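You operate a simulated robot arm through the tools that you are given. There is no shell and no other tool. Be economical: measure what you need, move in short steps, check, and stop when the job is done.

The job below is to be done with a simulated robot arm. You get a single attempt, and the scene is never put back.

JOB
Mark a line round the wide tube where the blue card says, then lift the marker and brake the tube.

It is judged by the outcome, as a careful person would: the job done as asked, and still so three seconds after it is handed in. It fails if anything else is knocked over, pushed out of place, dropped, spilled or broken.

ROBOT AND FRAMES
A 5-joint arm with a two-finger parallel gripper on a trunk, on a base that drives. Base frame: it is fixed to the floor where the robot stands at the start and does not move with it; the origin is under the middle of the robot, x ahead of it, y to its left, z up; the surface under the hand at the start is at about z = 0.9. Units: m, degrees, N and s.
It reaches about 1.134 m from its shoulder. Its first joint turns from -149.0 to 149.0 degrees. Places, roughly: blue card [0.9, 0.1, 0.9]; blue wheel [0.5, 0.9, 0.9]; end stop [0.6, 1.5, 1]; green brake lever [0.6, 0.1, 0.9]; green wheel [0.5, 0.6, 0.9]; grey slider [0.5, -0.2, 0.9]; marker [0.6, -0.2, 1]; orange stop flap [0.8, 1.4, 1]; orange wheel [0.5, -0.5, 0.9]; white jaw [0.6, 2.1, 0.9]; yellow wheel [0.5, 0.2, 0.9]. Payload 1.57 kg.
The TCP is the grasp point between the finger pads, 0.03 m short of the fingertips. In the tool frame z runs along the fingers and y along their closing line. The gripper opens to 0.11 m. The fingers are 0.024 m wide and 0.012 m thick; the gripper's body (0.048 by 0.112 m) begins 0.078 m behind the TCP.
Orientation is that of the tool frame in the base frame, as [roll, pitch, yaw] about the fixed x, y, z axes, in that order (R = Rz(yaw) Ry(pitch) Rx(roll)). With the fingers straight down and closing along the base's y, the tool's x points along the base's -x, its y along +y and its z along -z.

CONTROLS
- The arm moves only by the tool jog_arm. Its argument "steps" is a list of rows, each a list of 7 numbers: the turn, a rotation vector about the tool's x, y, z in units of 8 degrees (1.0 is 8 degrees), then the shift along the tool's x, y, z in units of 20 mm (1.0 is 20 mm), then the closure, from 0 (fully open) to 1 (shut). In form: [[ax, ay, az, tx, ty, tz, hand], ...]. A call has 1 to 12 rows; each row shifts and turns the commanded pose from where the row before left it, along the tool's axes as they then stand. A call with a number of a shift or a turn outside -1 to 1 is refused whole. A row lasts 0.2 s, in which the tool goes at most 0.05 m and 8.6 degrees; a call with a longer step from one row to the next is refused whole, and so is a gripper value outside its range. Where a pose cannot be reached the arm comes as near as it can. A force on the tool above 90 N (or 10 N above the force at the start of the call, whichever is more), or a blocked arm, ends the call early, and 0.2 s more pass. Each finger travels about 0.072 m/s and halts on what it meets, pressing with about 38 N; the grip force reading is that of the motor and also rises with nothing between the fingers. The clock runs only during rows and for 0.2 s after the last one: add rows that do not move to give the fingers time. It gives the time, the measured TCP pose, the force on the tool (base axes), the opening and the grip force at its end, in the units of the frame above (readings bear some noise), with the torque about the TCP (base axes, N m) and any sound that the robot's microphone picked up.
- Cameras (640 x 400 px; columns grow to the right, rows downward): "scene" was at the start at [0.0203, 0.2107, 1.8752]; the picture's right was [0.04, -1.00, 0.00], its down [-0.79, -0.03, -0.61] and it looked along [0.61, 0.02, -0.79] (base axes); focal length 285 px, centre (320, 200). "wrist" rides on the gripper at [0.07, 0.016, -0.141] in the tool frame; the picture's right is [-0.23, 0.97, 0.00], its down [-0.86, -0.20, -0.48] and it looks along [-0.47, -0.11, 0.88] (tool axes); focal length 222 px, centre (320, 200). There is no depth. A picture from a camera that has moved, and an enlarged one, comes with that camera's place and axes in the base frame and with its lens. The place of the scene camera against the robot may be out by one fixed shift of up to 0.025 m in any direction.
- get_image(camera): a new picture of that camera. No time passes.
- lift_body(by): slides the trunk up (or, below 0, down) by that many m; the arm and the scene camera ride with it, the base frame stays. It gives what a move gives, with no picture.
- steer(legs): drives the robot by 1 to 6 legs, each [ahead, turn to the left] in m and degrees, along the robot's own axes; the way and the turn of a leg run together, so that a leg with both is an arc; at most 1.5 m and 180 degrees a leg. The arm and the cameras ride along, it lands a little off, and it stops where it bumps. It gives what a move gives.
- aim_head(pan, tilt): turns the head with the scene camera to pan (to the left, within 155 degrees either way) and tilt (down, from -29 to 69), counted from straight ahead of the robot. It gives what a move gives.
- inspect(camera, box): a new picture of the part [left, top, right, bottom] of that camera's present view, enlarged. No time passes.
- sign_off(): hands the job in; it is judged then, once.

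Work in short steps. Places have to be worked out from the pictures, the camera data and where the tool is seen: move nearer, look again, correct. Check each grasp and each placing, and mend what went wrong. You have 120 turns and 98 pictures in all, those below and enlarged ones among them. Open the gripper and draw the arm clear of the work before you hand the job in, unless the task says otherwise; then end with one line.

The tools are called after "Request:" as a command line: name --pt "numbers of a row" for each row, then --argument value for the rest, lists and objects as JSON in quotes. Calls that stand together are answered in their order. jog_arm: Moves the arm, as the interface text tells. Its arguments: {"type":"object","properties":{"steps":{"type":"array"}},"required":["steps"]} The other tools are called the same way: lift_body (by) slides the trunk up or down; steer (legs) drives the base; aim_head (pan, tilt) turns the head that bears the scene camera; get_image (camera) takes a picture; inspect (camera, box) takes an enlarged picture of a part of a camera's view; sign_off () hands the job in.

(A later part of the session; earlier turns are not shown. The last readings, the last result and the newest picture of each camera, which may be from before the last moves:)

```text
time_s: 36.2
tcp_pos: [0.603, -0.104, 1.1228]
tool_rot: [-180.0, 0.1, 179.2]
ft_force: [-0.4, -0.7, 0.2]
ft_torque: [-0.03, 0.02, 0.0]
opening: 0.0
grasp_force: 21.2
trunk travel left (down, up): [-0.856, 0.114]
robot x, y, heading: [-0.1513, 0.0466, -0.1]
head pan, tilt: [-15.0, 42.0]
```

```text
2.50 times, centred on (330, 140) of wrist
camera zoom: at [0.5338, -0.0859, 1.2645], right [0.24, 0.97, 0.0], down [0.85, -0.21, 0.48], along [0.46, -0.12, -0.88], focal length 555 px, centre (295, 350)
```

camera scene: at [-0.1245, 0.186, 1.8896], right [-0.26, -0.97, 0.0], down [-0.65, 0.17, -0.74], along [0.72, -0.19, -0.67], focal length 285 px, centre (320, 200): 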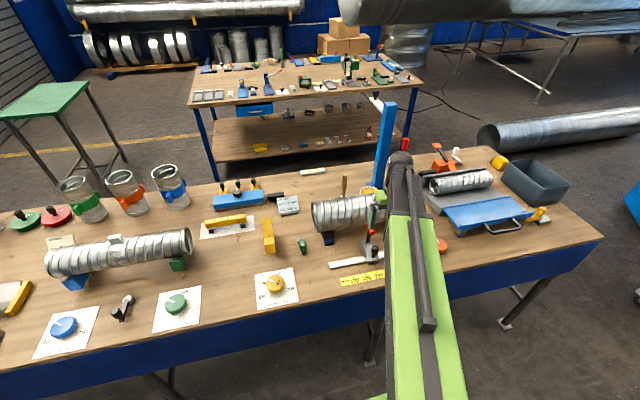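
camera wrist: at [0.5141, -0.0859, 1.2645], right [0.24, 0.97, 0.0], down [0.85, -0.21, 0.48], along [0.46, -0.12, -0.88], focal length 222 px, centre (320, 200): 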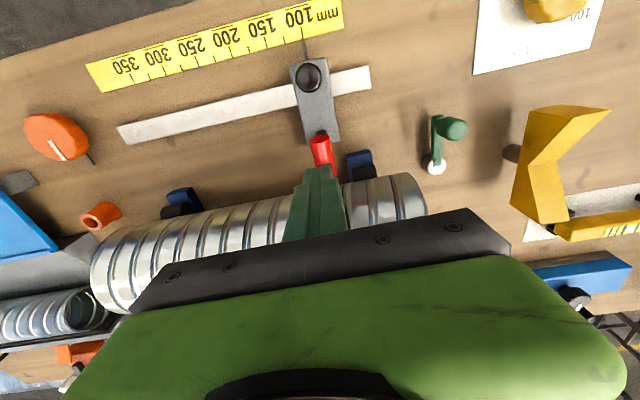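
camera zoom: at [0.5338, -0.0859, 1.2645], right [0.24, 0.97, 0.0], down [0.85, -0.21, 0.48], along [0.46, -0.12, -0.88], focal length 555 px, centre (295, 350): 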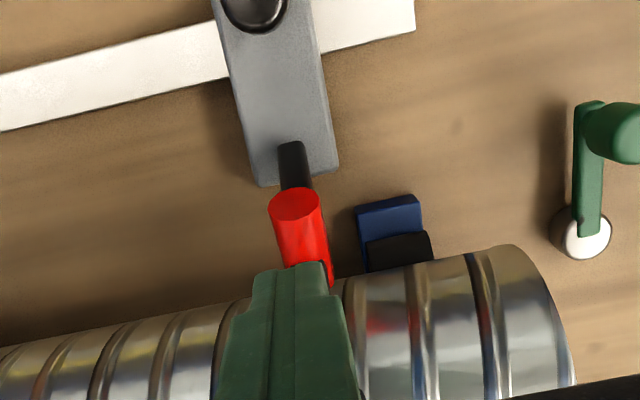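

Pen is nearing the tube; push on in 5 mm steps.

Request:
jog_arm --pt "0 0 0 -0.25 0 0 1" --pt "0 0 0 -0.25 0 0 1" --pt "0 0 0 -0.25 0 0 1"

Request:
inspect --camera "scene" --box '[335, 170, 385, 250]'

```text
time_s: 37.0
tcp_pos: [0.6174, -0.1055, 1.1222]
tool_rot: [-179.9, 0.1, 179.2]
ft_force: [0.4, 0.7, 0.4]
ft_torque: [-0.01, -0.02, -0.01]
opening: 0.0001
grasp_force: 21.4
trunk travel left (down, up): [-0.856, 0.114]
robot x, y, heading: [-0.1469, 0.0425, -0.1]
head pan, tilt: [-15.0, 42.0]
```

```text
5.00 times, centred on (360, 210) of scene
camera zoom: at [-0.1249, 0.1861, 1.8626], right [-0.26, -0.97, 0.0], down [-0.65, 0.17, -0.74], along [0.72, -0.19, -0.67], focal length 1423 px, centre (120, 150)
```

zoom: 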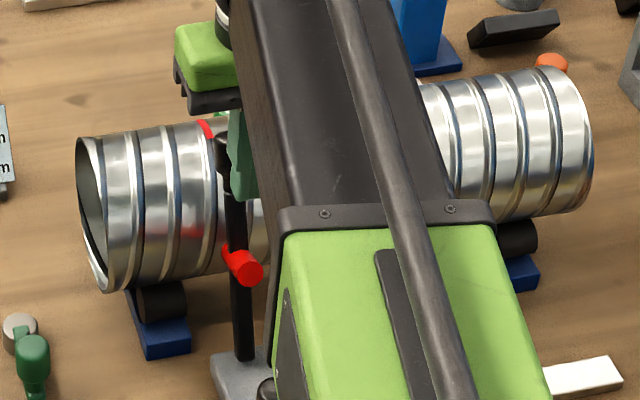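

A red streak is growing on the tube top: the tube is evidently turning and the pen is marking. Back off a little to see whether the lever stays and the line grows.

Request:
jog_arm --pt "0 0 0 1 0 0 1" --pt "0 0 0 1 0 0 1" --pt "0 0 0 1 0 0 1"

Request:
inspect --camera "scene" --box '[335, 170, 385, 250]'

Request:
inspect --camera "wrist" --box '[220, 80, 440, 240]'

```text
time_s: 37.8
tcp_pos: [0.5562, -0.1045, 1.1234]
tool_rot: [180.0, 0.1, 179.2]
ft_force: [0.6, -0.5, -0.2]
ft_torque: [0.0, -0.02, -0.01]
opening: 0.0
grasp_force: 21.9
trunk travel left (down, up): [-0.856, 0.114]
robot x, y, heading: [-0.1538, 0.0456, -0.1]
head pan, tilt: [-15.0, 42.0]
```

```text
5.00 times, centred on (360, 210) of scene
camera zoom: at [-0.1256, 0.1862, 1.8626], right [-0.26, -0.97, 0.0], down [-0.65, 0.17, -0.74], along [0.72, -0.19, -0.67], focal length 1423 px, centre (120, 150)
```

zoom: 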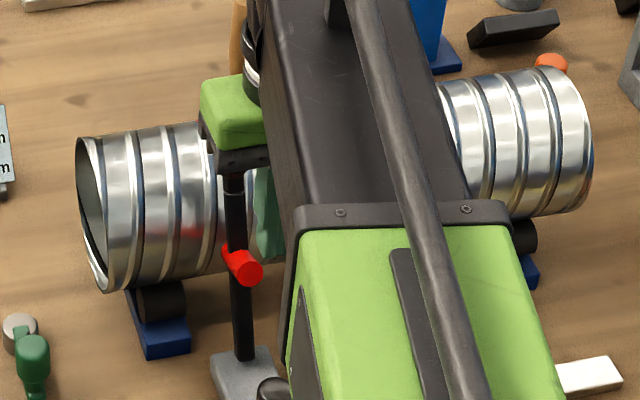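

```text
2.50 times, centred on (330, 160) of wrist
camera zoom: at [0.4868, -0.0864, 1.2648], right [0.24, 0.97, 0.0], down [0.85, -0.21, 0.48], along [0.46, -0.12, -0.88], focal length 555 px, centre (295, 300)
```

zoom: 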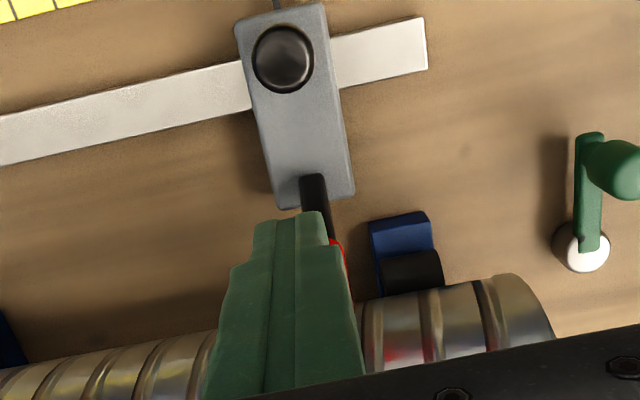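

The lever stays down on the tube. Step the arm back and aside to watch the tube.

Request:
jog_arm --pt "0 0 0 1 -1 0 1" --pt "0 0 0 1 -1 0 1" --pt "0 0 0 1 -1 0 1" --pt "0 0 0 0 -1 0 1" --pt "0 0 0 0 -1 0 1" --pt "0 0 0 0 -1 0 1" --pt "0 0 0 0 -1 0 1" --pt "0 0 0 0 -1 0 1"

Request:
inspect --camera "scene" --box '[310, 160, 430, 270]'

```text
time_s: 39.6
tcp_pos: [0.494, -0.2632, 1.1232]
tool_rot: [179.9, 0.0, 179.3]
ft_force: [-0.3, -0.3, -0.6]
ft_torque: [0.01, 0.02, -0.02]
opening: 0.0
grasp_force: 21.0
trunk travel left (down, up): [-0.856, 0.114]
robot x, y, heading: [-0.1499, 0.043, -0.2]
head pan, tilt: [-15.0, 42.0]
```

```text
3.64 times, centred on (370, 215) of scene
camera zoom: at [-0.125, 0.1858, 1.8627], right [-0.26, -0.97, 0.0], down [-0.65, 0.17, -0.74], along [0.72, -0.19, -0.67], focal length 1035 px, centre (138, 146)
```

zoom: 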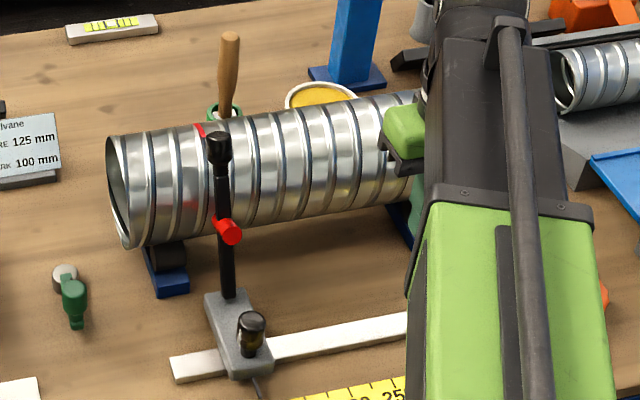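

Let a second pass and compare, to see if the tube really turns.

Request:
jog_arm --pt "0 0 0 0 -1 0 1" --pt "0 0 0 0 -1 0 1" --pt "0 0 0 0 0 0 1" --pt "0 0 0 0 0 0 1" --pt "0 0 0 0 0 0 1"

Request:
inspect --camera "scene" --box '[325, 170, 385, 250]'

```text
time_s: 40.8
tcp_pos: [0.4956, -0.3022, 1.1231]
tool_rot: [180.0, 0.0, 179.1]
ft_force: [-0.1, 1.0, -0.7]
ft_torque: [0.0, 0.02, 0.0]
opening: 0.0
grasp_force: 21.5
trunk travel left (down, up): [-0.856, 0.114]
robot x, y, heading: [-0.1506, 0.0418, 0.1]
head pan, tilt: [-15.0, 42.0]
```

```text
5.00 times, centred on (355, 210) of scene
camera zoom: at [-0.1251, 0.1862, 1.8626], right [-0.26, -0.97, 0.0], down [-0.65, 0.17, -0.74], along [0.72, -0.19, -0.67], focal length 1423 px, centre (145, 150)
```

zoom: 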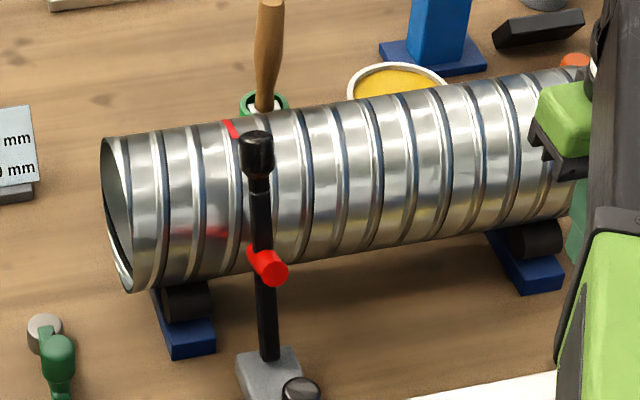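

The streak now reaches the tube's horizon, but I can't tell if it goes all round. Move the hand to the right end of the tube to look with the wrist camera over its top.

Request:
jog_arm --pt "0 0 0 -1 0 0 1" --pt "0 0 0 -1 0 0 1" --pt "0 0 0 -1 0 0 1" --pt "0 0 0 -1 0 0 1" --pt "0 0 0 -1 0 0 1"

Request:
lift_body --by 0.11

Request:
get_image --camera "wrist"

Request:
get_image --camera "scene"

```text
time_s: 42.0
tcp_pos: [0.5965, -0.3056, 1.1223]
tool_rot: [-180.0, 0.0, 179.2]
ft_force: [-0.1, 0.8, 0.8]
ft_torque: [0.0, 0.01, 0.0]
opening: 0.0001
grasp_force: 21.5
trunk travel left (down, up): [-0.856, 0.114]
robot x, y, heading: [-0.1513, 0.0412, 0.0]
head pan, tilt: [-15.0, 42.0]
```

```text
time_s: 43.4
tcp_pos: [0.5949, -0.3042, 1.2333]
tool_rot: [180.0, 0.0, 179.2]
ft_force: [-0.7, 0.1, -1.1]
ft_torque: [0.03, -0.01, -0.04]
opening: 0.0001
grasp_force: 21.4
trunk travel left (down, up): [-0.966, 0.004]
robot x, y, heading: [-0.1516, 0.0455, 0.2]
head pan, tilt: [-15.0, 42.0]
```

```text
52 pictures are left
camera wrist: at [0.5262, -0.2868, 1.3745], right [0.24, 0.97, 0.0], down [0.85, -0.21, 0.48], along [0.46, -0.12, -0.88], focal length 222 px, centre (320, 200)
```

wrist: 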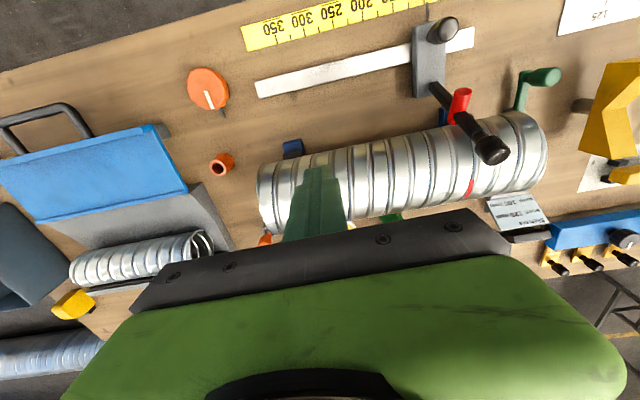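

```text
51 pictures are left
camera scene: at [-0.125, 0.1861, 1.9726], right [-0.26, -0.97, 0.0], down [-0.65, 0.17, -0.74], along [0.72, -0.19, -0.67], focal length 285 px, centre (320, 200)
```

scene: 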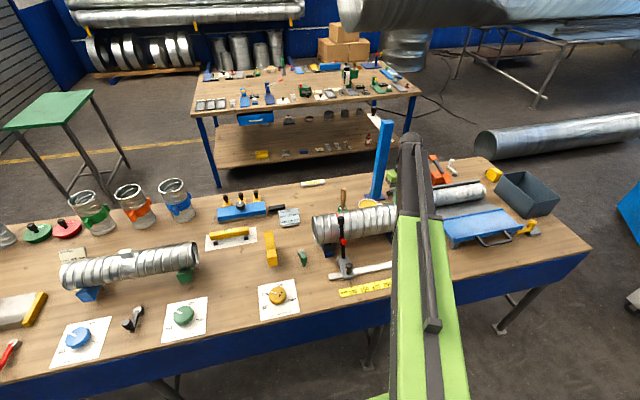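

Enlarge the tube in the wrist view.

Request:
inspect --camera "wrist" --box '[400, 80, 570, 220]'

Request:
jog_arm --pt "0 0 0 0 0 0 1" --pt "0 0 0 0 0 0 1" --pt "0 0 0 0 0 0 1"

Request:
inspect --camera "wrist" --box '[400, 80, 570, 220]'

```text
2.86 times, centred on (485, 150) of wrist
camera zoom: at [0.5262, -0.2868, 1.3745], right [0.24, 0.97, 0.0], down [0.85, -0.21, 0.48], along [0.46, -0.12, -0.88], focal length 635 px, centre (-151, 343)
```

zoom: 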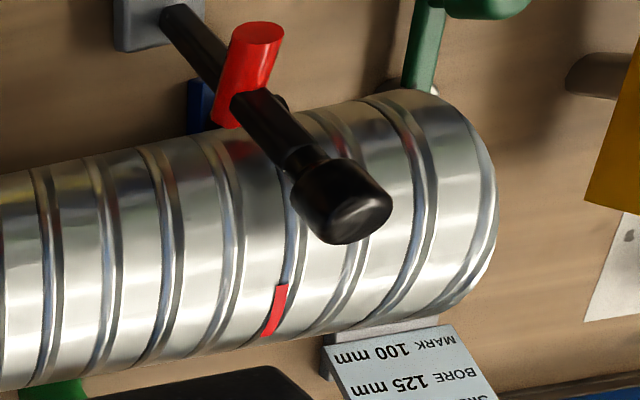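

```text
time_s: 44.2
tcp_pos: [0.5952, -0.3046, 1.2329]
tool_rot: [-179.9, 0.0, 179.2]
ft_force: [-0.6, 0.1, -0.7]
ft_torque: [-0.03, 0.01, -0.01]
opening: 0.0001
grasp_force: 21.2
trunk travel left (down, up): [-0.966, 0.004]
robot x, y, heading: [-0.1508, 0.0444, 0.1]
head pan, tilt: [-15.0, 42.0]
```

```text
2.86 times, centred on (485, 150) of wrist
camera zoom: at [0.5262, -0.2868, 1.3746], right [0.24, 0.97, 0.0], down [0.85, -0.21, 0.48], along [0.46, -0.12, -0.88], focal length 635 px, centre (-151, 343)
```

zoom: 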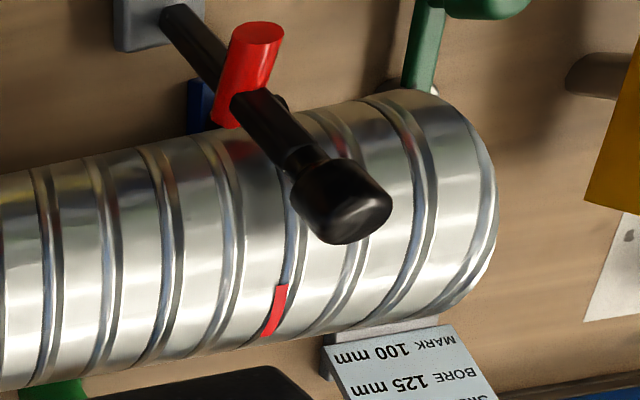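

The mark is one static segment: the tube isn't turning by itself, and needs to be turned a full round. I look for what turns it: orange wheel and roller blocks.

Request:
inspect --camera "wrist" --box '[170, 40, 330, 250]'

Request:
aim_head --pan -35 --tilt 42

Request:
get_image --camera "scene"

```text
1.90 times, centred on (250, 145) of wrist
camera zoom: at [0.5262, -0.2868, 1.3746], right [0.24, 0.97, 0.0], down [0.85, -0.21, 0.48], along [0.46, -0.12, -0.88], focal length 423 px, centre (453, 305)
```

zoom: 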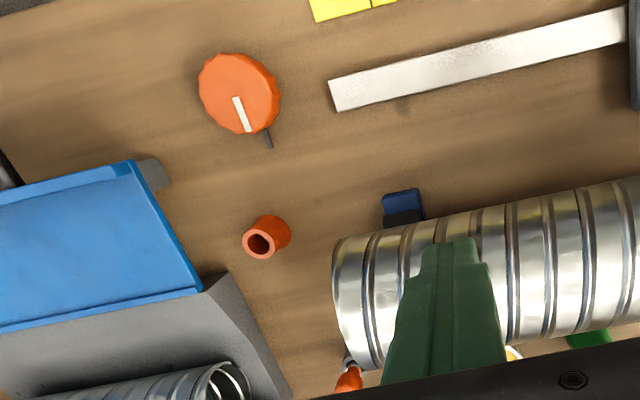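

```text
time_s: 45.0
tcp_pos: [0.595, -0.3053, 1.2332]
tool_rot: [-179.9, 0.1, 179.3]
ft_force: [-0.1, -0.6, -0.1]
ft_torque: [0.01, -0.01, -0.02]
opening: 0.0
grasp_force: 21.5
trunk travel left (down, up): [-0.966, 0.004]
robot x, y, heading: [-0.1522, 0.0465, 0.1]
head pan, tilt: [-35.0, 42.0]
```

```text
47 pictures are left
camera scene: at [-0.1372, 0.1599, 1.9726], right [-0.57, -0.82, 0.0], down [-0.55, 0.38, -0.74], along [0.61, -0.43, -0.67], focal length 285 px, centre (320, 200)
```

scene: 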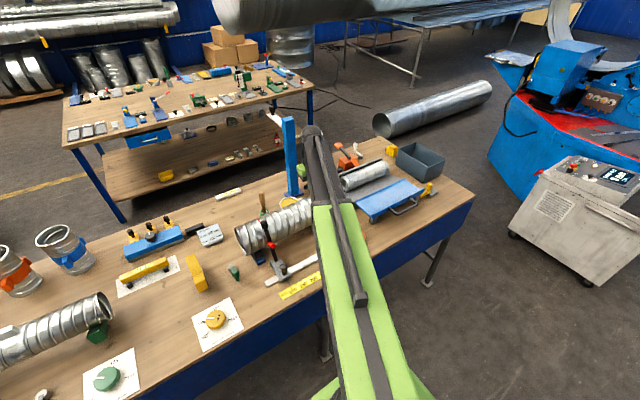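

There is something small and orange behind the right end of the tube. Move the hand right to look at it and at the wheel.

Request:
jog_arm --pt "0 0 0 0.5 -1 0 1" --pt "0 0 0 0.5 -1 0 1" --pt "0 0 0 0 -1 0 1" --pt "0 0 0 0 -1 0 1" --pt "0 0 0 0 -1 0 1" --pt "0 0 0 0 -1 0 1" --pt "0 0 0 0 -1 0 1" --pt "0 0 0 0 -1 0 1" --pt "0 0 0 0 -1 0 1" --pt "0 0 0 0 -1 0 1" --pt "0 0 0 0 -1 0 1"

Request:
get_image --camera "wrist"

Request:
get_image --camera "scene"

```text
time_s: 47.4
tcp_pos: [0.5717, -0.5227, 1.2328]
tool_rot: [180.0, 0.0, 179.2]
ft_force: [0.9, -0.9, 0.3]
ft_torque: [0.05, 0.01, 0.03]
opening: 0.0002
grasp_force: 21.1
trunk travel left (down, up): [-0.966, 0.004]
robot x, y, heading: [-0.153, 0.042, 0.1]
head pan, tilt: [-35.0, 42.0]
```

```text
46 pictures are left
camera wrist: at [0.5031, -0.5056, 1.3744], right [0.24, 0.97, 0.0], down [0.85, -0.21, 0.48], along [0.46, -0.12, -0.88], focal length 222 px, centre (320, 200)
```

wrist: 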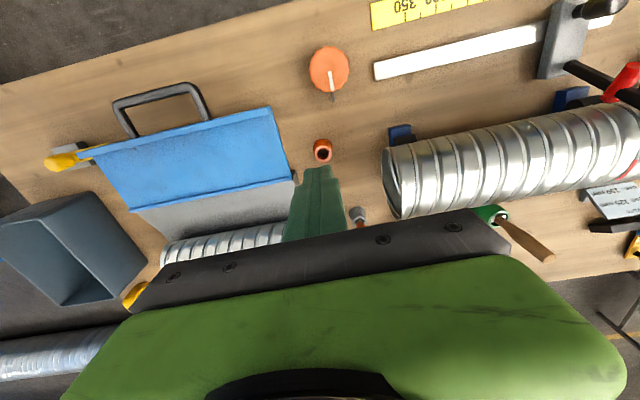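

```text
45 pictures are left
camera scene: at [-0.1373, 0.1592, 1.9727], right [-0.57, -0.82, 0.0], down [-0.55, 0.38, -0.74], along [0.61, -0.43, -0.67], focal length 285 px, centre (320, 200)
```

scene: 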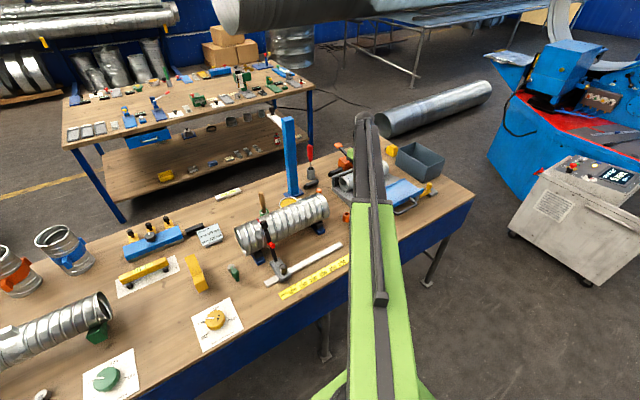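

Request:
inspect --camera "wrist" --box '[290, 20, 480, 240]'

Request:
inspect --camera "scene" --box '[225, 170, 355, 300]'

```text
1.82 times, centred on (385, 130) of wrist
camera zoom: at [0.5031, -0.5056, 1.3744], right [0.24, 0.97, 0.0], down [0.85, -0.21, 0.48], along [0.46, -0.12, -0.88], focal length 404 px, centre (202, 327)
```

zoom: 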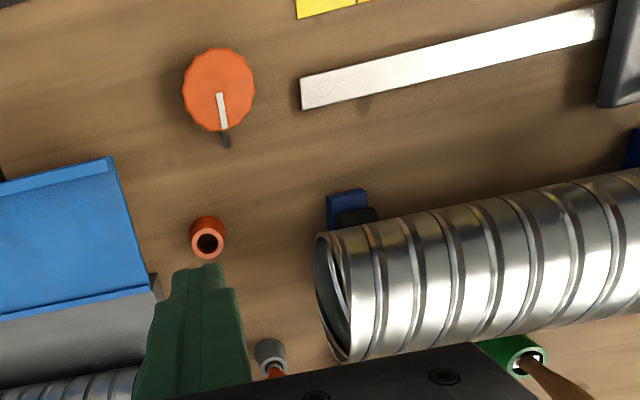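

```text
3.08 times, centred on (290, 235) of scene
camera zoom: at [-0.1373, 0.1592, 1.9727], right [-0.57, -0.82, 0.0], down [-0.55, 0.38, -0.74], along [0.61, -0.43, -0.67], focal length 876 px, centre (412, 92)
```

zoom: 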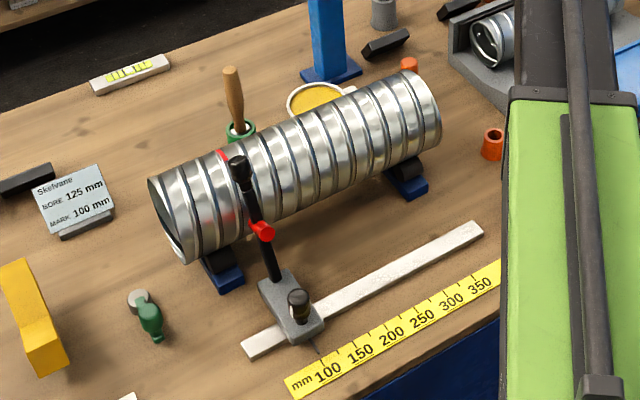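

The orange wheel is the only rotary control of this station (white line on its index). It's at about (0.490, -0.490), radius ~34 mm. I go over it with open fingers.

Request:
jog_arm --pt "0 0 0 1 0.4 0 0" --pt "0 0 0 1 0.4 0 0" --pt "0 0 0 1 0.4 0 0" --pt "0 0 0 1 0.4 0 0" --pt "0 0 0 0 0 0 0"

Request:
lift_body --by -0.2

Request:
get_image --camera "wrist"

```text
time_s: 48.6
tcp_pos: [0.492, -0.4898, 1.2323]
tool_rot: [180.0, -0.1, 179.2]
ft_force: [0.9, -0.3, 1.1]
ft_torque: [0.02, 0.0, 0.02]
opening: 0.1101
grasp_force: 0.0
trunk travel left (down, up): [-0.966, 0.004]
robot x, y, heading: [-0.1503, 0.0435, -0.2]
head pan, tilt: [-35.0, 42.0]
```

```text
time_s: 50.8
tcp_pos: [0.4929, -0.4895, 1.0334]
tool_rot: [-179.9, 0.0, 179.2]
ft_force: [-0.1, 0.2, -0.4]
ft_torque: [0.0, 0.0, -0.01]
opening: 0.1101
grasp_force: 0.1
trunk travel left (down, up): [-0.766, 0.204]
robot x, y, heading: [-0.1518, 0.0395, 0.3]
head pan, tilt: [-35.0, 42.0]
```

```text
42 pictures are left
camera wrist: at [0.424, -0.4722, 1.1746], right [0.24, 0.97, 0.0], down [0.85, -0.21, 0.48], along [0.46, -0.12, -0.88], focal length 222 px, centre (320, 200)
```

wrist: 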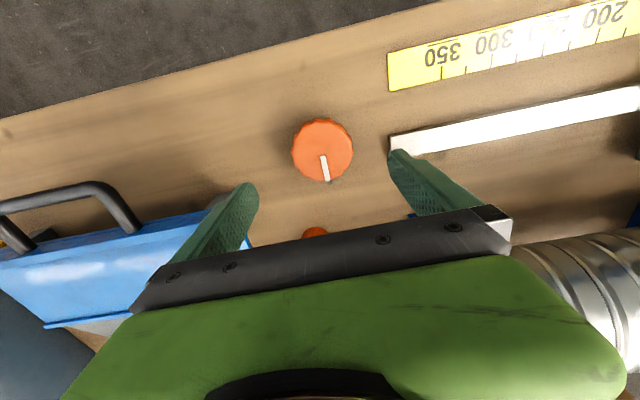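

Wheel top at about (0.490, -0.488, 0.933). Lower 0.083 and close on it.

Request:
lift_body --by -0.083

Request:
jog_arm --pt "0 0 0 0 0 0 0.5" --pt "0 0 0 0 0 0 1" --pt "0 0 0 0 0 0 1" --pt "0 0 0 0 0 0 1"

Request:
get_image --camera "wrist"

```text
time_s: 52.0
tcp_pos: [0.4937, -0.49, 0.9505]
tool_rot: [-180.0, 0.1, 179.1]
ft_force: [-0.8, 0.3, -0.5]
ft_torque: [-0.03, 0.01, -0.03]
opening: 0.1096
grasp_force: 0.1
trunk travel left (down, up): [-0.683, 0.287]
robot x, y, heading: [-0.1489, 0.0452, -0.2]
head pan, tilt: [-35.0, 42.0]
```

```text
time_s: 53.0
tcp_pos: [0.4926, -0.4883, 0.9495]
tool_rot: [179.9, -0.1, 179.1]
ft_force: [-7.7, 21.5, -13.6]
ft_torque: [0.5, -0.03, 0.05]
opening: 0.0677
grasp_force: 45.2
trunk travel left (down, up): [-0.683, 0.287]
robot x, y, heading: [-0.1487, 0.0406, -0.3]
head pan, tilt: [-35.0, 42.0]
```

```text
41 pictures are left
camera wrist: at [0.4244, -0.4703, 1.0919], right [0.24, 0.97, 0.0], down [0.85, -0.21, 0.48], along [0.46, -0.11, -0.88], focal length 222 px, centre (320, 200)
```

wrist: 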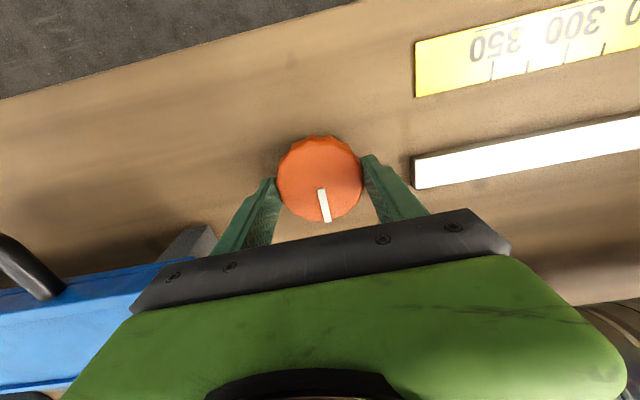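

Held at 68 mm. Turn it 32° clockwise (seen from above) and look whether the tube's mark moves.

Request:
jog_arm --pt "0 0 0.5 0 0 0 1" --pt "0 0 0.5 0 0 0 1" --pt "0 0 1 0 0 0 1" --pt "0 0 1 0 0 0 1" --pt "0 0 1 0 0 0 1"

Request:
inspect --camera "scene" --box '[225, 150, 355, 280]'

Request:
get_image --camera "wrist"

```text
time_s: 54.2
tcp_pos: [0.4939, -0.4882, 0.9499]
tool_rot: [-180.0, 0.1, 147.1]
ft_force: [5.6, 19.1, 3.1]
ft_torque: [0.46, -0.16, 0.75]
opening: 0.0671
grasp_force: 44.8
trunk travel left (down, up): [-0.683, 0.287]
robot x, y, heading: [-0.1485, 0.0434, -0.0]
head pan, tilt: [-35.0, 42.0]
```

```text
3.08 times, centred on (290, 215) of scene
camera zoom: at [-0.137, 0.1623, 1.6895], right [-0.57, -0.82, 0.0], down [-0.55, 0.38, -0.74], along [0.61, -0.43, -0.67], focal length 876 px, centre (412, 154)
```

zoom: 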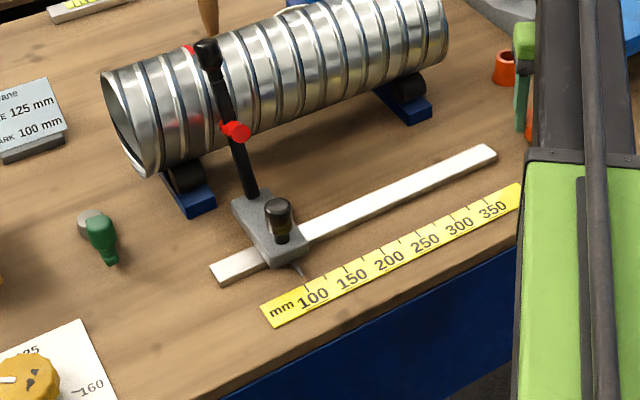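

```text
39 pictures are left
camera wrist: at [0.4447, -0.4358, 1.0923], right [0.72, 0.69, 0.0], down [0.61, -0.63, 0.48], along [0.33, -0.35, -0.88], focal length 222 px, centre (320, 200)
```

wrist: 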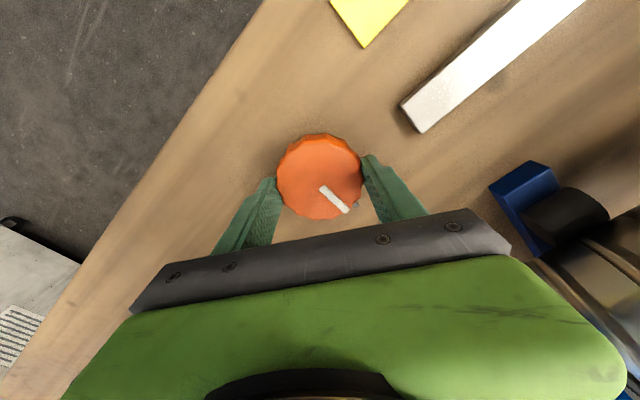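

The wheel stayed while the fingers slipped (line still on its index), so it doesn't turn that way. Try the other way.

Request:
jog_arm --pt "0 0 0 0 0 0 0.3" --pt "0 0 -1 0 0 0 0.2" --pt "0 0 -1 0 0 0 0.2" --pt "0 0 -1 0 0 0 0.2" --pt "0 0 -1 0 0 0 0.6" --pt "0 0 0 0 0 0 1" --pt "0 0 0 0 0 0 1" --pt "0 0 0 0 0 0 1" --pt "0 0 -0.5 0 0 0 1" --pt "0 0 -0.5 0 0 0 1" --pt "0 0 -1 0 0 0 1" --pt "0 0 -1 0 0 0 1"

Request:
get_image --camera "wrist"

Request:
inspect --camera "scene" --box '[225, 150, 355, 280]'

```text
time_s: 56.8
tcp_pos: [0.4933, -0.4883, 0.9511]
tool_rot: [180.0, -0.1, -156.8]
ft_force: [-0.5, 25.4, -4.9]
ft_torque: [0.25, -0.2, -1.27]
opening: 0.0677
grasp_force: 44.9
trunk travel left (down, up): [-0.683, 0.287]
robot x, y, heading: [-0.1538, 0.0483, 0.1]
head pan, tilt: [-35.0, 42.0]
```

```text
38 pictures are left
camera wrist: at [0.4233, -0.5, 1.0924], right [-0.18, 0.98, 0.0], down [0.86, 0.15, 0.48], along [0.47, 0.08, -0.88], focal length 222 px, centre (320, 200)
```

wrist: 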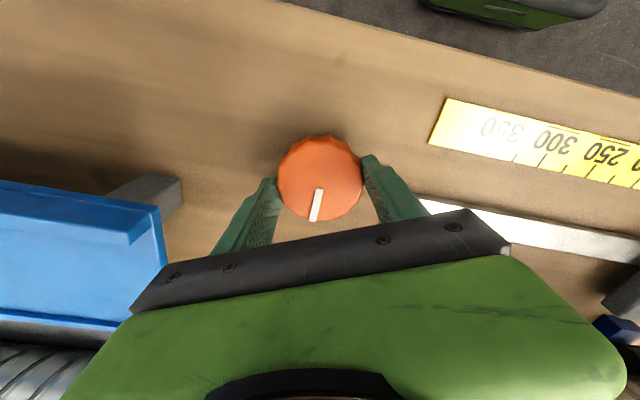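

```text
3.08 times, centred on (290, 215) of scene
camera zoom: at [-0.137, 0.1625, 1.6894], right [-0.57, -0.82, 0.0], down [-0.55, 0.38, -0.74], along [0.61, -0.43, -0.67], focal length 876 px, centre (412, 154)
```

zoom: 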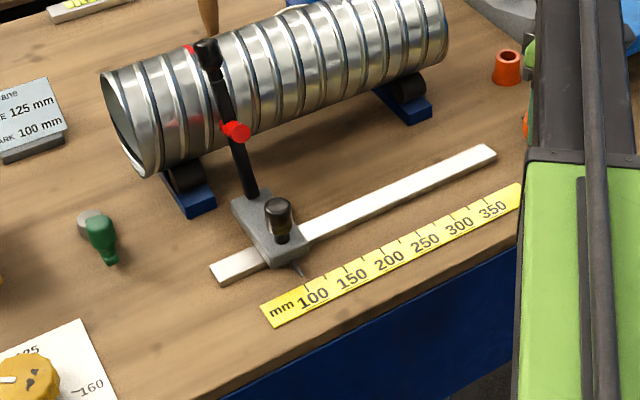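

The wheel is fixed in both directions (torque 1.3 Nm, line unmoved): not the drive. Release it, rise, square the hand and go over the tube's right part (axis judged x≈0.693, top z≈1.068) to roll it by hand.

Request:
jog_arm --pt "0 0 0 0 0 0 0.4" --pt "0 0 0 0 0 0 0" --pt "0 0 0 0 0 0 0" --pt "0 0 0 0 0 0 0"

Request:
lift_body --by 0.23

Request:
jog_arm --pt "0 0 1 0 0 0 1" --pt "0 0 1 0 0 0 1" --pt "0 0 1 0 0 0 1" --pt "0 0 0 -1 1 0 1" --pt "0 0 0 -1 1 0 1" --pt "0 0 0 -1 1 0 1" --pt "0 0 0 -1 1 0 1" --pt "0 0 0 -1 1 0 1" --pt "0 0 0 -1 1 0 1" --pt "0 0 0 -1 1 0 1" --pt "0 0 0 -1 1 0 1"

Request:
jog_arm --pt "0 0 0 -0.7 1 0 1" --pt "0 0 0 -0.7 1 0 1" --pt "0 0 0 0 1 0 1" --pt "0 0 0 0 0.9 0 1"

Request:
inspect --camera "scene" --box '[215, 160, 345, 290]'

Request:
get_image --camera "wrist"

```text
time_s: 57.8
tcp_pos: [0.4926, -0.4907, 0.9501]
tool_rot: [180.0, 0.0, -156.8]
ft_force: [-0.8, 0.5, 0.5]
ft_torque: [0.01, 0.03, -0.03]
opening: 0.1102
grasp_force: 0.0
trunk travel left (down, up): [-0.683, 0.287]
robot x, y, heading: [-0.1469, 0.0423, -0.2]
head pan, tilt: [-35.0, 42.0]
```

```text
time_s: 60.2
tcp_pos: [0.4933, -0.4898, 1.1801]
tool_rot: [-180.0, 0.0, -156.9]
ft_force: [-0.3, 0.0, 1.2]
ft_torque: [-0.02, -0.02, 0.0]
opening: 0.1099
grasp_force: 0.0
trunk travel left (down, up): [-0.913, 0.057]
robot x, y, heading: [-0.1536, 0.0413, -0.1]
head pan, tilt: [-35.0, 42.0]
```

```text
time_s: 62.6
tcp_pos: [0.6559, -0.3335, 1.1792]
tool_rot: [180.0, -0.1, 179.2]
ft_force: [-0.3, -0.3, 0.3]
ft_torque: [-0.03, 0.0, 0.02]
opening: 0.0
grasp_force: 21.3
trunk travel left (down, up): [-0.913, 0.057]
robot x, y, heading: [-0.152, 0.0423, -0.0]
head pan, tilt: [-35.0, 42.0]
```

```text
time_s: 63.6
tcp_pos: [0.6852, -0.2533, 1.1796]
tool_rot: [180.0, 0.0, 179.2]
ft_force: [-0.5, -0.3, 0.1]
ft_torque: [0.02, -0.06, 0.02]
opening: 0.0001
grasp_force: 21.3
trunk travel left (down, up): [-0.913, 0.057]
robot x, y, heading: [-0.1504, 0.0436, 0.1]
head pan, tilt: [-35.0, 42.0]
```

```text
3.08 times, centred on (280, 225) of scene
camera zoom: at [-0.1372, 0.1601, 1.9196], right [-0.57, -0.82, 0.0], down [-0.55, 0.38, -0.74], along [0.61, -0.43, -0.67], focal length 876 px, centre (443, 123)
```

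zoom: 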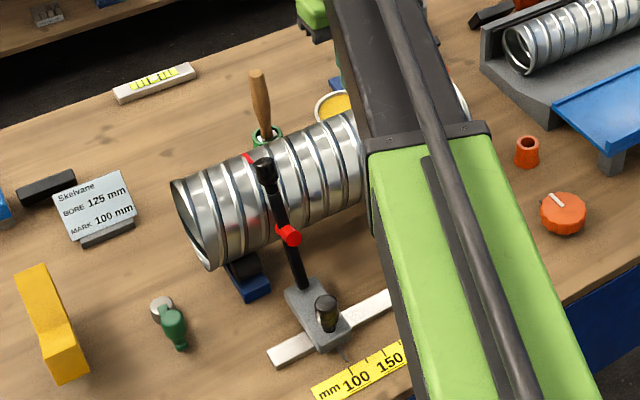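

```text
35 pictures are left
camera wrist: at [0.6161, -0.2356, 1.3216], right [0.24, 0.97, 0.0], down [0.85, -0.21, 0.48], along [0.46, -0.12, -0.88], focal length 222 px, centre (320, 200)
```

wrist: 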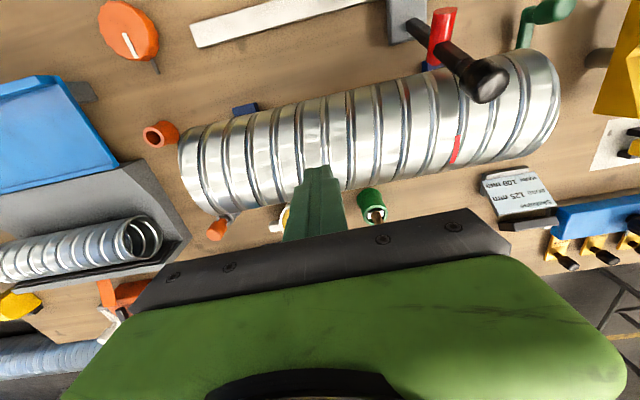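

Hand is over the tube's right-middle part. Lower to just above, then feel for contact in small steps.

Request:
lift_body --by -0.072

Request:
lift_body --by -0.006

Request:
lift_body --by -0.004

```text
time_s: 64.7
tcp_pos: [0.6845, -0.2553, 1.1085]
tool_rot: [-179.9, -0.1, 179.1]
ft_force: [-0.4, 0.4, -0.3]
ft_torque: [-0.03, 0.01, -0.03]
opening: 0.0
grasp_force: 21.3
trunk travel left (down, up): [-0.841, 0.129]
robot x, y, heading: [-0.1531, 0.0456, 0.1]
head pan, tilt: [-35.0, 42.0]
```

```text
time_s: 65.3
tcp_pos: [0.6835, -0.2537, 1.1049]
tool_rot: [-179.9, 0.3, 179.1]
ft_force: [12.1, -6.3, 46.2]
ft_torque: [-0.08, -0.91, -0.12]
opening: 0.0
grasp_force: 21.2
trunk travel left (down, up): [-0.835, 0.135]
robot x, y, heading: [-0.1523, 0.0457, 0.1]
head pan, tilt: [-35.0, 42.0]
```

```text
time_s: 65.7
tcp_pos: [0.6837, -0.2535, 1.1049]
tool_rot: [-179.7, 0.7, 179.1]
ft_force: [-4.6, 0.1, 55.9]
ft_torque: [0.33, -0.59, -0.16]
opening: 0.0
grasp_force: 21.1
trunk travel left (down, up): [-0.833, 0.137]
robot x, y, heading: [-0.1508, 0.0423, -0.2]
head pan, tilt: [-35.0, 42.0]
stopped: the force on the tool passed its limit at 118 N (the readings are from after the stop); the commanded pose is now the measured one
```

Contact at tip z≈1.076. Ease up ~2.5 mm and drag 16 mm in +x to see if the tube turns.

Request:
lift_body --by 0.002

Request:
jog_arm --pt "0 0 0 -0.4 0 0 1" --pt "0 0 0 -0.4 0 0 1"

Request:
inspect --camera "wrist" --box '[400, 40, 600, 220]'

```text
time_s: 66.2
tcp_pos: [0.6827, -0.2552, 1.105]
tool_rot: [-179.8, 0.5, 179.1]
ft_force: [-13.1, 4.4, 24.1]
ft_torque: [0.17, 0.08, 0.04]
opening: 0.0002
grasp_force: 21.1
trunk travel left (down, up): [-0.835, 0.135]
robot x, y, heading: [-0.1506, 0.0402, 0.0]
head pan, tilt: [-35.0, 42.0]
```

```text
time_s: 66.8
tcp_pos: [0.699, -0.256, 1.1048]
tool_rot: [-179.8, 0.5, 179.1]
ft_force: [-18.5, 1.8, 23.2]
ft_torque: [0.15, 0.6, 0.07]
opening: 0.0002
grasp_force: 20.8
trunk travel left (down, up): [-0.835, 0.135]
robot x, y, heading: [-0.147, 0.04, -0.3]
head pan, tilt: [-35.0, 42.0]
```

```text
2.22 times, centred on (500, 130) of wrist
camera zoom: at [0.6284, -0.2373, 1.2464], right [0.24, 0.97, 0.0], down [0.85, -0.21, 0.49], along [0.47, -0.12, -0.87], focal length 494 px, centre (-80, 356)
```

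zoom: 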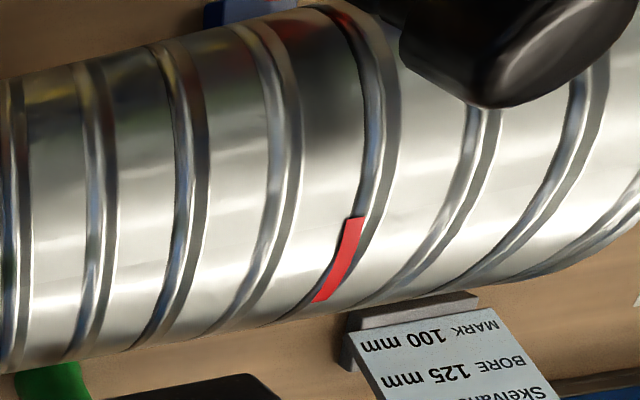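

Sideways friction was 18 N. Drag 10 mm further and compare the mark's place.

Request:
jog_arm --pt "0 0 0 -0.5 0 0 1"

Request:
lift_body --by 0.03

Request:
jog_arm --pt "0 0 0 1 0 0 1" --pt "0 0 0 0.3 0 0 1"

Request:
inspect --camera "wrist" --box '[400, 40, 600, 220]'

```text
time_s: 67.2
tcp_pos: [0.7091, -0.2565, 1.1045]
tool_rot: [-179.8, 0.6, 179.2]
ft_force: [-18.0, -0.4, 23.5]
ft_torque: [0.05, 0.82, 0.03]
opening: 0.0002
grasp_force: 21.3
trunk travel left (down, up): [-0.835, 0.135]
robot x, y, heading: [-0.1486, 0.0421, 0.2]
head pan, tilt: [-35.0, 42.0]
```

```text
time_s: 68.0
tcp_pos: [0.7145, -0.2564, 1.1309]
tool_rot: [-179.8, 0.4, 179.2]
ft_force: [0.2, -0.1, -0.2]
ft_torque: [-0.01, -0.01, -0.01]
opening: 0.0002
grasp_force: 21.2
trunk travel left (down, up): [-0.865, 0.105]
robot x, y, heading: [-0.1468, 0.0438, 0.2]
head pan, tilt: [-35.0, 42.0]
```

```text
time_s: 68.6
tcp_pos: [0.6889, -0.2564, 1.1329]
tool_rot: [-179.8, 0.6, 179.3]
ft_force: [-0.5, 0.2, -0.4]
ft_torque: [0.03, 0.04, 0.02]
opening: 0.0
grasp_force: 21.6
trunk travel left (down, up): [-0.865, 0.105]
robot x, y, heading: [-0.148, 0.0412, -0.0]
head pan, tilt: [-35.0, 42.0]
```

```text
2.22 times, centred on (500, 130) of wrist
camera zoom: at [0.6178, -0.2377, 1.2732], right [0.24, 0.97, 0.0], down [0.85, -0.21, 0.49], along [0.47, -0.12, -0.87], focal length 494 px, centre (-80, 356)
```

zoom: 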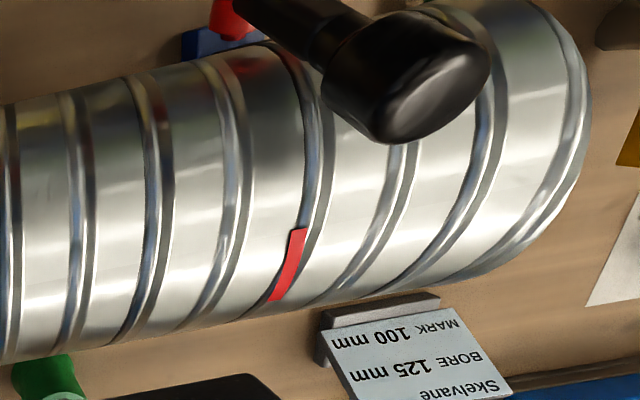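

The mark has not moved: the tube is held against ~18 N, and so was the wheel, so the brake may be on already. I go and look at the green lever closely.

Request:
lift_body --by 0.06

Request:
jog_arm --pt "0 0 0 1 0 0 1" --pt "0 0 0 1 0 0 1" --pt "0 0 0 1 0 0 1" --pt "0 0 0 1 0 0 1" --pt "0 0 0 1 0 0 1" --pt "0 0 0 1 0 0 1" --pt "0 0 0 0.7 1 0 1" --pt "0 0 0 0 1 0 1" --pt "0 0 0 0 1 0 1" --pt "0 0 0 0 1 0 1" --pt "0 0 0 0 1 0 1" --pt "0 0 0 0 1 0 1"

Request:
jog_arm --pt "0 0 0 0 1 0 0" --pt "0 0 0 0 1 0 0" --pt "0 0 0 0 1 0 0" --pt "0 0 0 0 1 0 0" --pt "0 0 0 0 1 0 0" --pt "0 0 0 0 1 0 0" --pt "0 0 0 0 1 0 0" --pt "0 0 0 0 1 0 0" --pt "0 0 0 0 1 0 0" --pt "0 0 0 0 1 0 0" --pt "0 0 0 0 1 0 0"

Request:
get_image --camera "wrist"

```text
time_s: 69.6
tcp_pos: [0.6883, -0.2566, 1.1924]
tool_rot: [-179.8, 0.5, 179.1]
ft_force: [1.5, -0.7, 0.2]
ft_torque: [0.0, 0.02, 0.0]
opening: 0.0001
grasp_force: 21.6
trunk travel left (down, up): [-0.925, 0.045]
robot x, y, heading: [-0.1512, 0.0428, -0.0]
head pan, tilt: [-35.0, 42.0]
```

```text
time_s: 72.2
tcp_pos: [0.5546, -0.1345, 1.1925]
tool_rot: [-179.8, 0.5, 179.1]
ft_force: [-0.1, 1.0, 0.3]
ft_torque: [0.0, -0.04, 0.01]
opening: 0.0
grasp_force: 21.3
trunk travel left (down, up): [-0.925, 0.045]
robot x, y, heading: [-0.1524, 0.0462, -0.0]
head pan, tilt: [-35.0, 42.0]
```

```text
time_s: 74.6
tcp_pos: [0.5587, 0.0881, 1.1923]
tool_rot: [-179.8, 0.5, 179.1]
ft_force: [0.4, 0.2, 0.8]
ft_torque: [0.04, -0.01, 0.02]
opening: 0.1098
grasp_force: 0.0
trunk travel left (down, up): [-0.925, 0.045]
robot x, y, heading: [-0.1539, 0.0406, -0.1]
head pan, tilt: [-35.0, 42.0]
```

```text
32 pictures are left
camera wrist: at [0.4884, 0.1055, 1.3332], right [0.24, 0.97, 0.0], down [0.85, -0.21, 0.49], along [0.47, -0.12, -0.87], focal length 222 px, centre (320, 200)
```

wrist: 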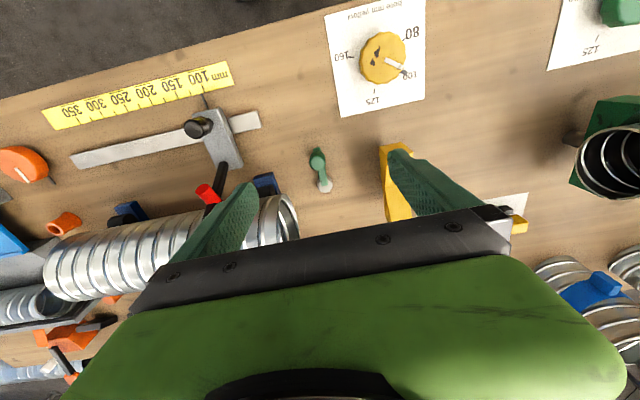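

Request:
inspect --camera "wrist" --box '[270, 120, 380, 210]'

Request:
inspect --camera "scene" --box '[220, 180, 330, 300]'

```text
4.44 times, centred on (325, 165) of wrist
camera zoom: at [0.4884, 0.1055, 1.3332], right [0.24, 0.97, 0.0], down [0.85, -0.21, 0.49], along [0.47, -0.12, -0.87], focal length 987 px, centre (298, 356)
```

zoom: 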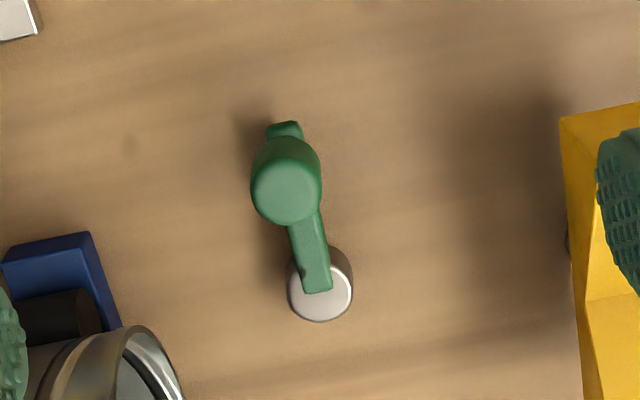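

```text
3.33 times, centred on (275, 240) of scene
camera zoom: at [-0.1372, 0.1603, 1.9319], right [-0.57, -0.82, 0.0], down [-0.55, 0.38, -0.74], along [0.61, -0.43, -0.67], focal length 949 px, centre (470, 67)
```

zoom: 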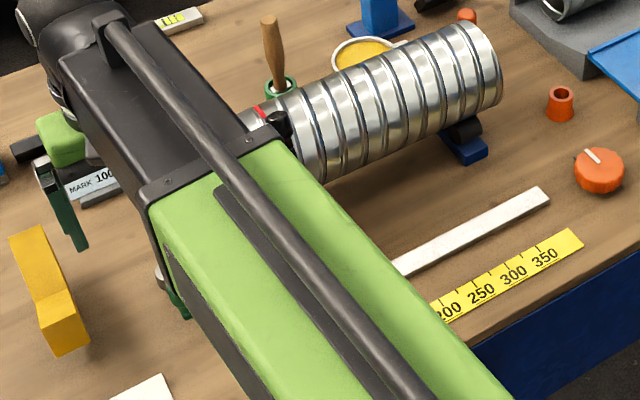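

The brake is a crank with vertical pivot at about (0.678, 0.067) and an upright knob at about (0.612, 0.068, 0.965), arm pointing to the robot. I go over the knob and down around it.

Request:
jog_arm --pt "0 0 0 -0.9 -0.33 0 0" --pt "0 0 0 -0.9 -0.33 0 0" --pt "0 0 0 -0.87 -0.34 0 0"

Request:
lift_body --by -0.17

Request:
get_image --camera "wrist"

```text
time_s: 75.4
tcp_pos: [0.6121, 0.0665, 1.1923]
tool_rot: [-179.9, 0.4, 179.2]
ft_force: [-0.7, -0.5, 0.3]
ft_torque: [-0.01, -0.01, 0.01]
opening: 0.1099
grasp_force: 0.1
trunk travel left (down, up): [-0.925, 0.045]
robot x, y, heading: [-0.1501, 0.0448, -0.3]
head pan, tilt: [-35.0, 42.0]
```

```text
time_s: 77.3
tcp_pos: [0.6122, 0.0662, 1.0226]
tool_rot: [-179.7, 0.5, 179.2]
ft_force: [1.2, -0.5, -0.3]
ft_torque: [-0.01, 0.0, 0.01]
opening: 0.1101
grasp_force: 0.2
trunk travel left (down, up): [-0.755, 0.215]
robot x, y, heading: [-0.1495, 0.0402, 0.2]
head pan, tilt: [-35.0, 42.0]
```

```text
29 pictures are left
camera wrist: at [0.541, 0.0852, 1.1633], right [0.24, 0.97, 0.0], down [0.85, -0.21, 0.49], along [0.47, -0.12, -0.87], focal length 222 px, centre (320, 200)
```

wrist: 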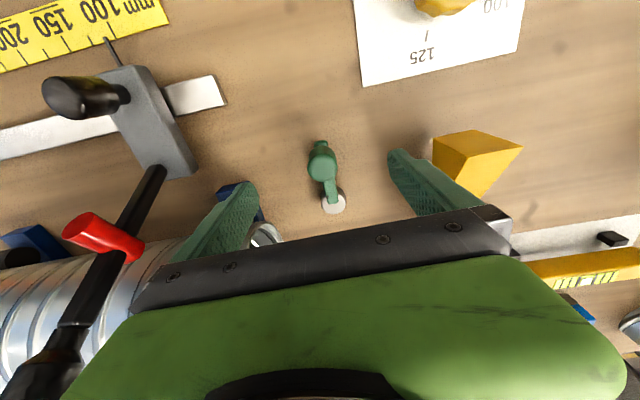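

Knob refined to about (0.604, 0.071). Shift slightly, lower 0.053, close gently.

Request:
jog_arm --pt "0 0 0 0.35 0.2 0 0"

Request:
lift_body --by -0.053

Request:
jog_arm --pt "0 0 0 0 0 0 0.5" --pt "0 0 0 0 0 0 1" --pt "0 0 0 0 0 0 1" --pt "0 0 0 0 0 0 1" --pt "0 0 0 0 0 0 1" --pt "0 0 0 0 0 0 1"

Request:
get_image --camera "wrist"

```text
time_s: 77.7
tcp_pos: [0.6051, 0.0709, 1.0221]
tool_rot: [-179.8, 0.5, 179.1]
ft_force: [-0.2, 0.0, -0.4]
ft_torque: [0.0, 0.0, 0.0]
opening: 0.11
grasp_force: 0.0
trunk travel left (down, up): [-0.755, 0.215]
robot x, y, heading: [-0.1546, 0.0433, -0.3]
head pan, tilt: [-35.0, 42.0]
```

```text
time_s: 78.6
tcp_pos: [0.6061, 0.0716, 0.9698]
tool_rot: [-179.9, 0.5, 179.0]
ft_force: [-0.4, 0.4, 0.2]
ft_torque: [0.0, 0.01, 0.0]
opening: 0.1098
grasp_force: 0.1
trunk travel left (down, up): [-0.702, 0.268]
robot x, y, heading: [-0.1521, 0.0435, -0.0]
head pan, tilt: [-35.0, 42.0]
```

```text
time_s: 80.0
tcp_pos: [0.605, 0.0686, 0.9693]
tool_rot: [-179.8, 0.5, 179.1]
ft_force: [-0.2, -12.5, -2.3]
ft_torque: [0.38, -0.08, -0.29]
opening: 0.0275
grasp_force: 38.3
trunk travel left (down, up): [-0.702, 0.268]
robot x, y, heading: [-0.1488, 0.0427, -0.0]
head pan, tilt: [-35.0, 42.0]
```

```text
28 pictures are left
camera wrist: at [0.5349, 0.0877, 1.1102], right [0.24, 0.97, 0.0], down [0.85, -0.21, 0.49], along [0.47, -0.12, -0.87], focal length 222 px, centre (320, 200)
```

wrist: 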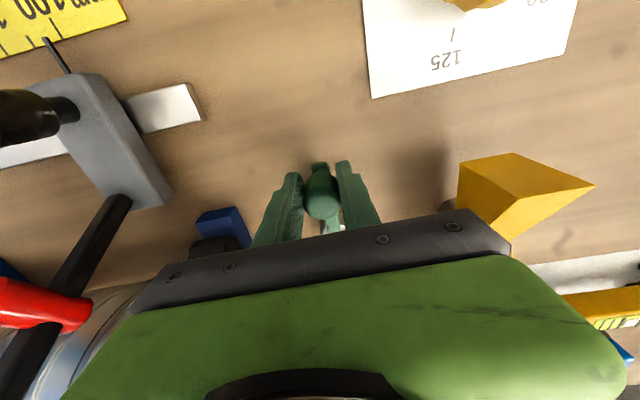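

Knob held. Try swinging it +y by 10 mm to feel which way it is free.

Request:
jog_arm --pt "0 0 0 0 0.25 0 1" --pt "0 0 0 0 0.25 0 1"

```text
time_s: 80.6
tcp_pos: [0.6048, 0.0707, 0.9687]
tool_rot: [-179.4, 0.5, 178.8]
ft_force: [-2.5, -58.8, -6.1]
ft_torque: [0.7, 0.0, -0.44]
opening: 0.0281
grasp_force: 38.3
trunk travel left (down, up): [-0.702, 0.268]
robot x, y, heading: [-0.1534, 0.0403, 0.1]
head pan, tilt: [-35.0, 42.0]
```

+y is a hard stop. So try -y, towards the tube.

Request:
jog_arm --pt "0 0 0 0 -0.5 0 1" --pt "0 0 0 0 -0.25 0 1" --pt "0 0 0 0 -0.25 0 1"

```text
time_s: 81.4
tcp_pos: [0.6031, 0.0608, 0.97]
tool_rot: [-180.0, 0.5, 179.2]
ft_force: [-1.9, 6.0, -1.7]
ft_torque: [0.5, 0.02, 0.41]
opening: 0.0276
grasp_force: 37.4
trunk travel left (down, up): [-0.702, 0.268]
robot x, y, heading: [-0.1514, 0.042, 0.0]
head pan, tilt: [-35.0, 42.0]
```

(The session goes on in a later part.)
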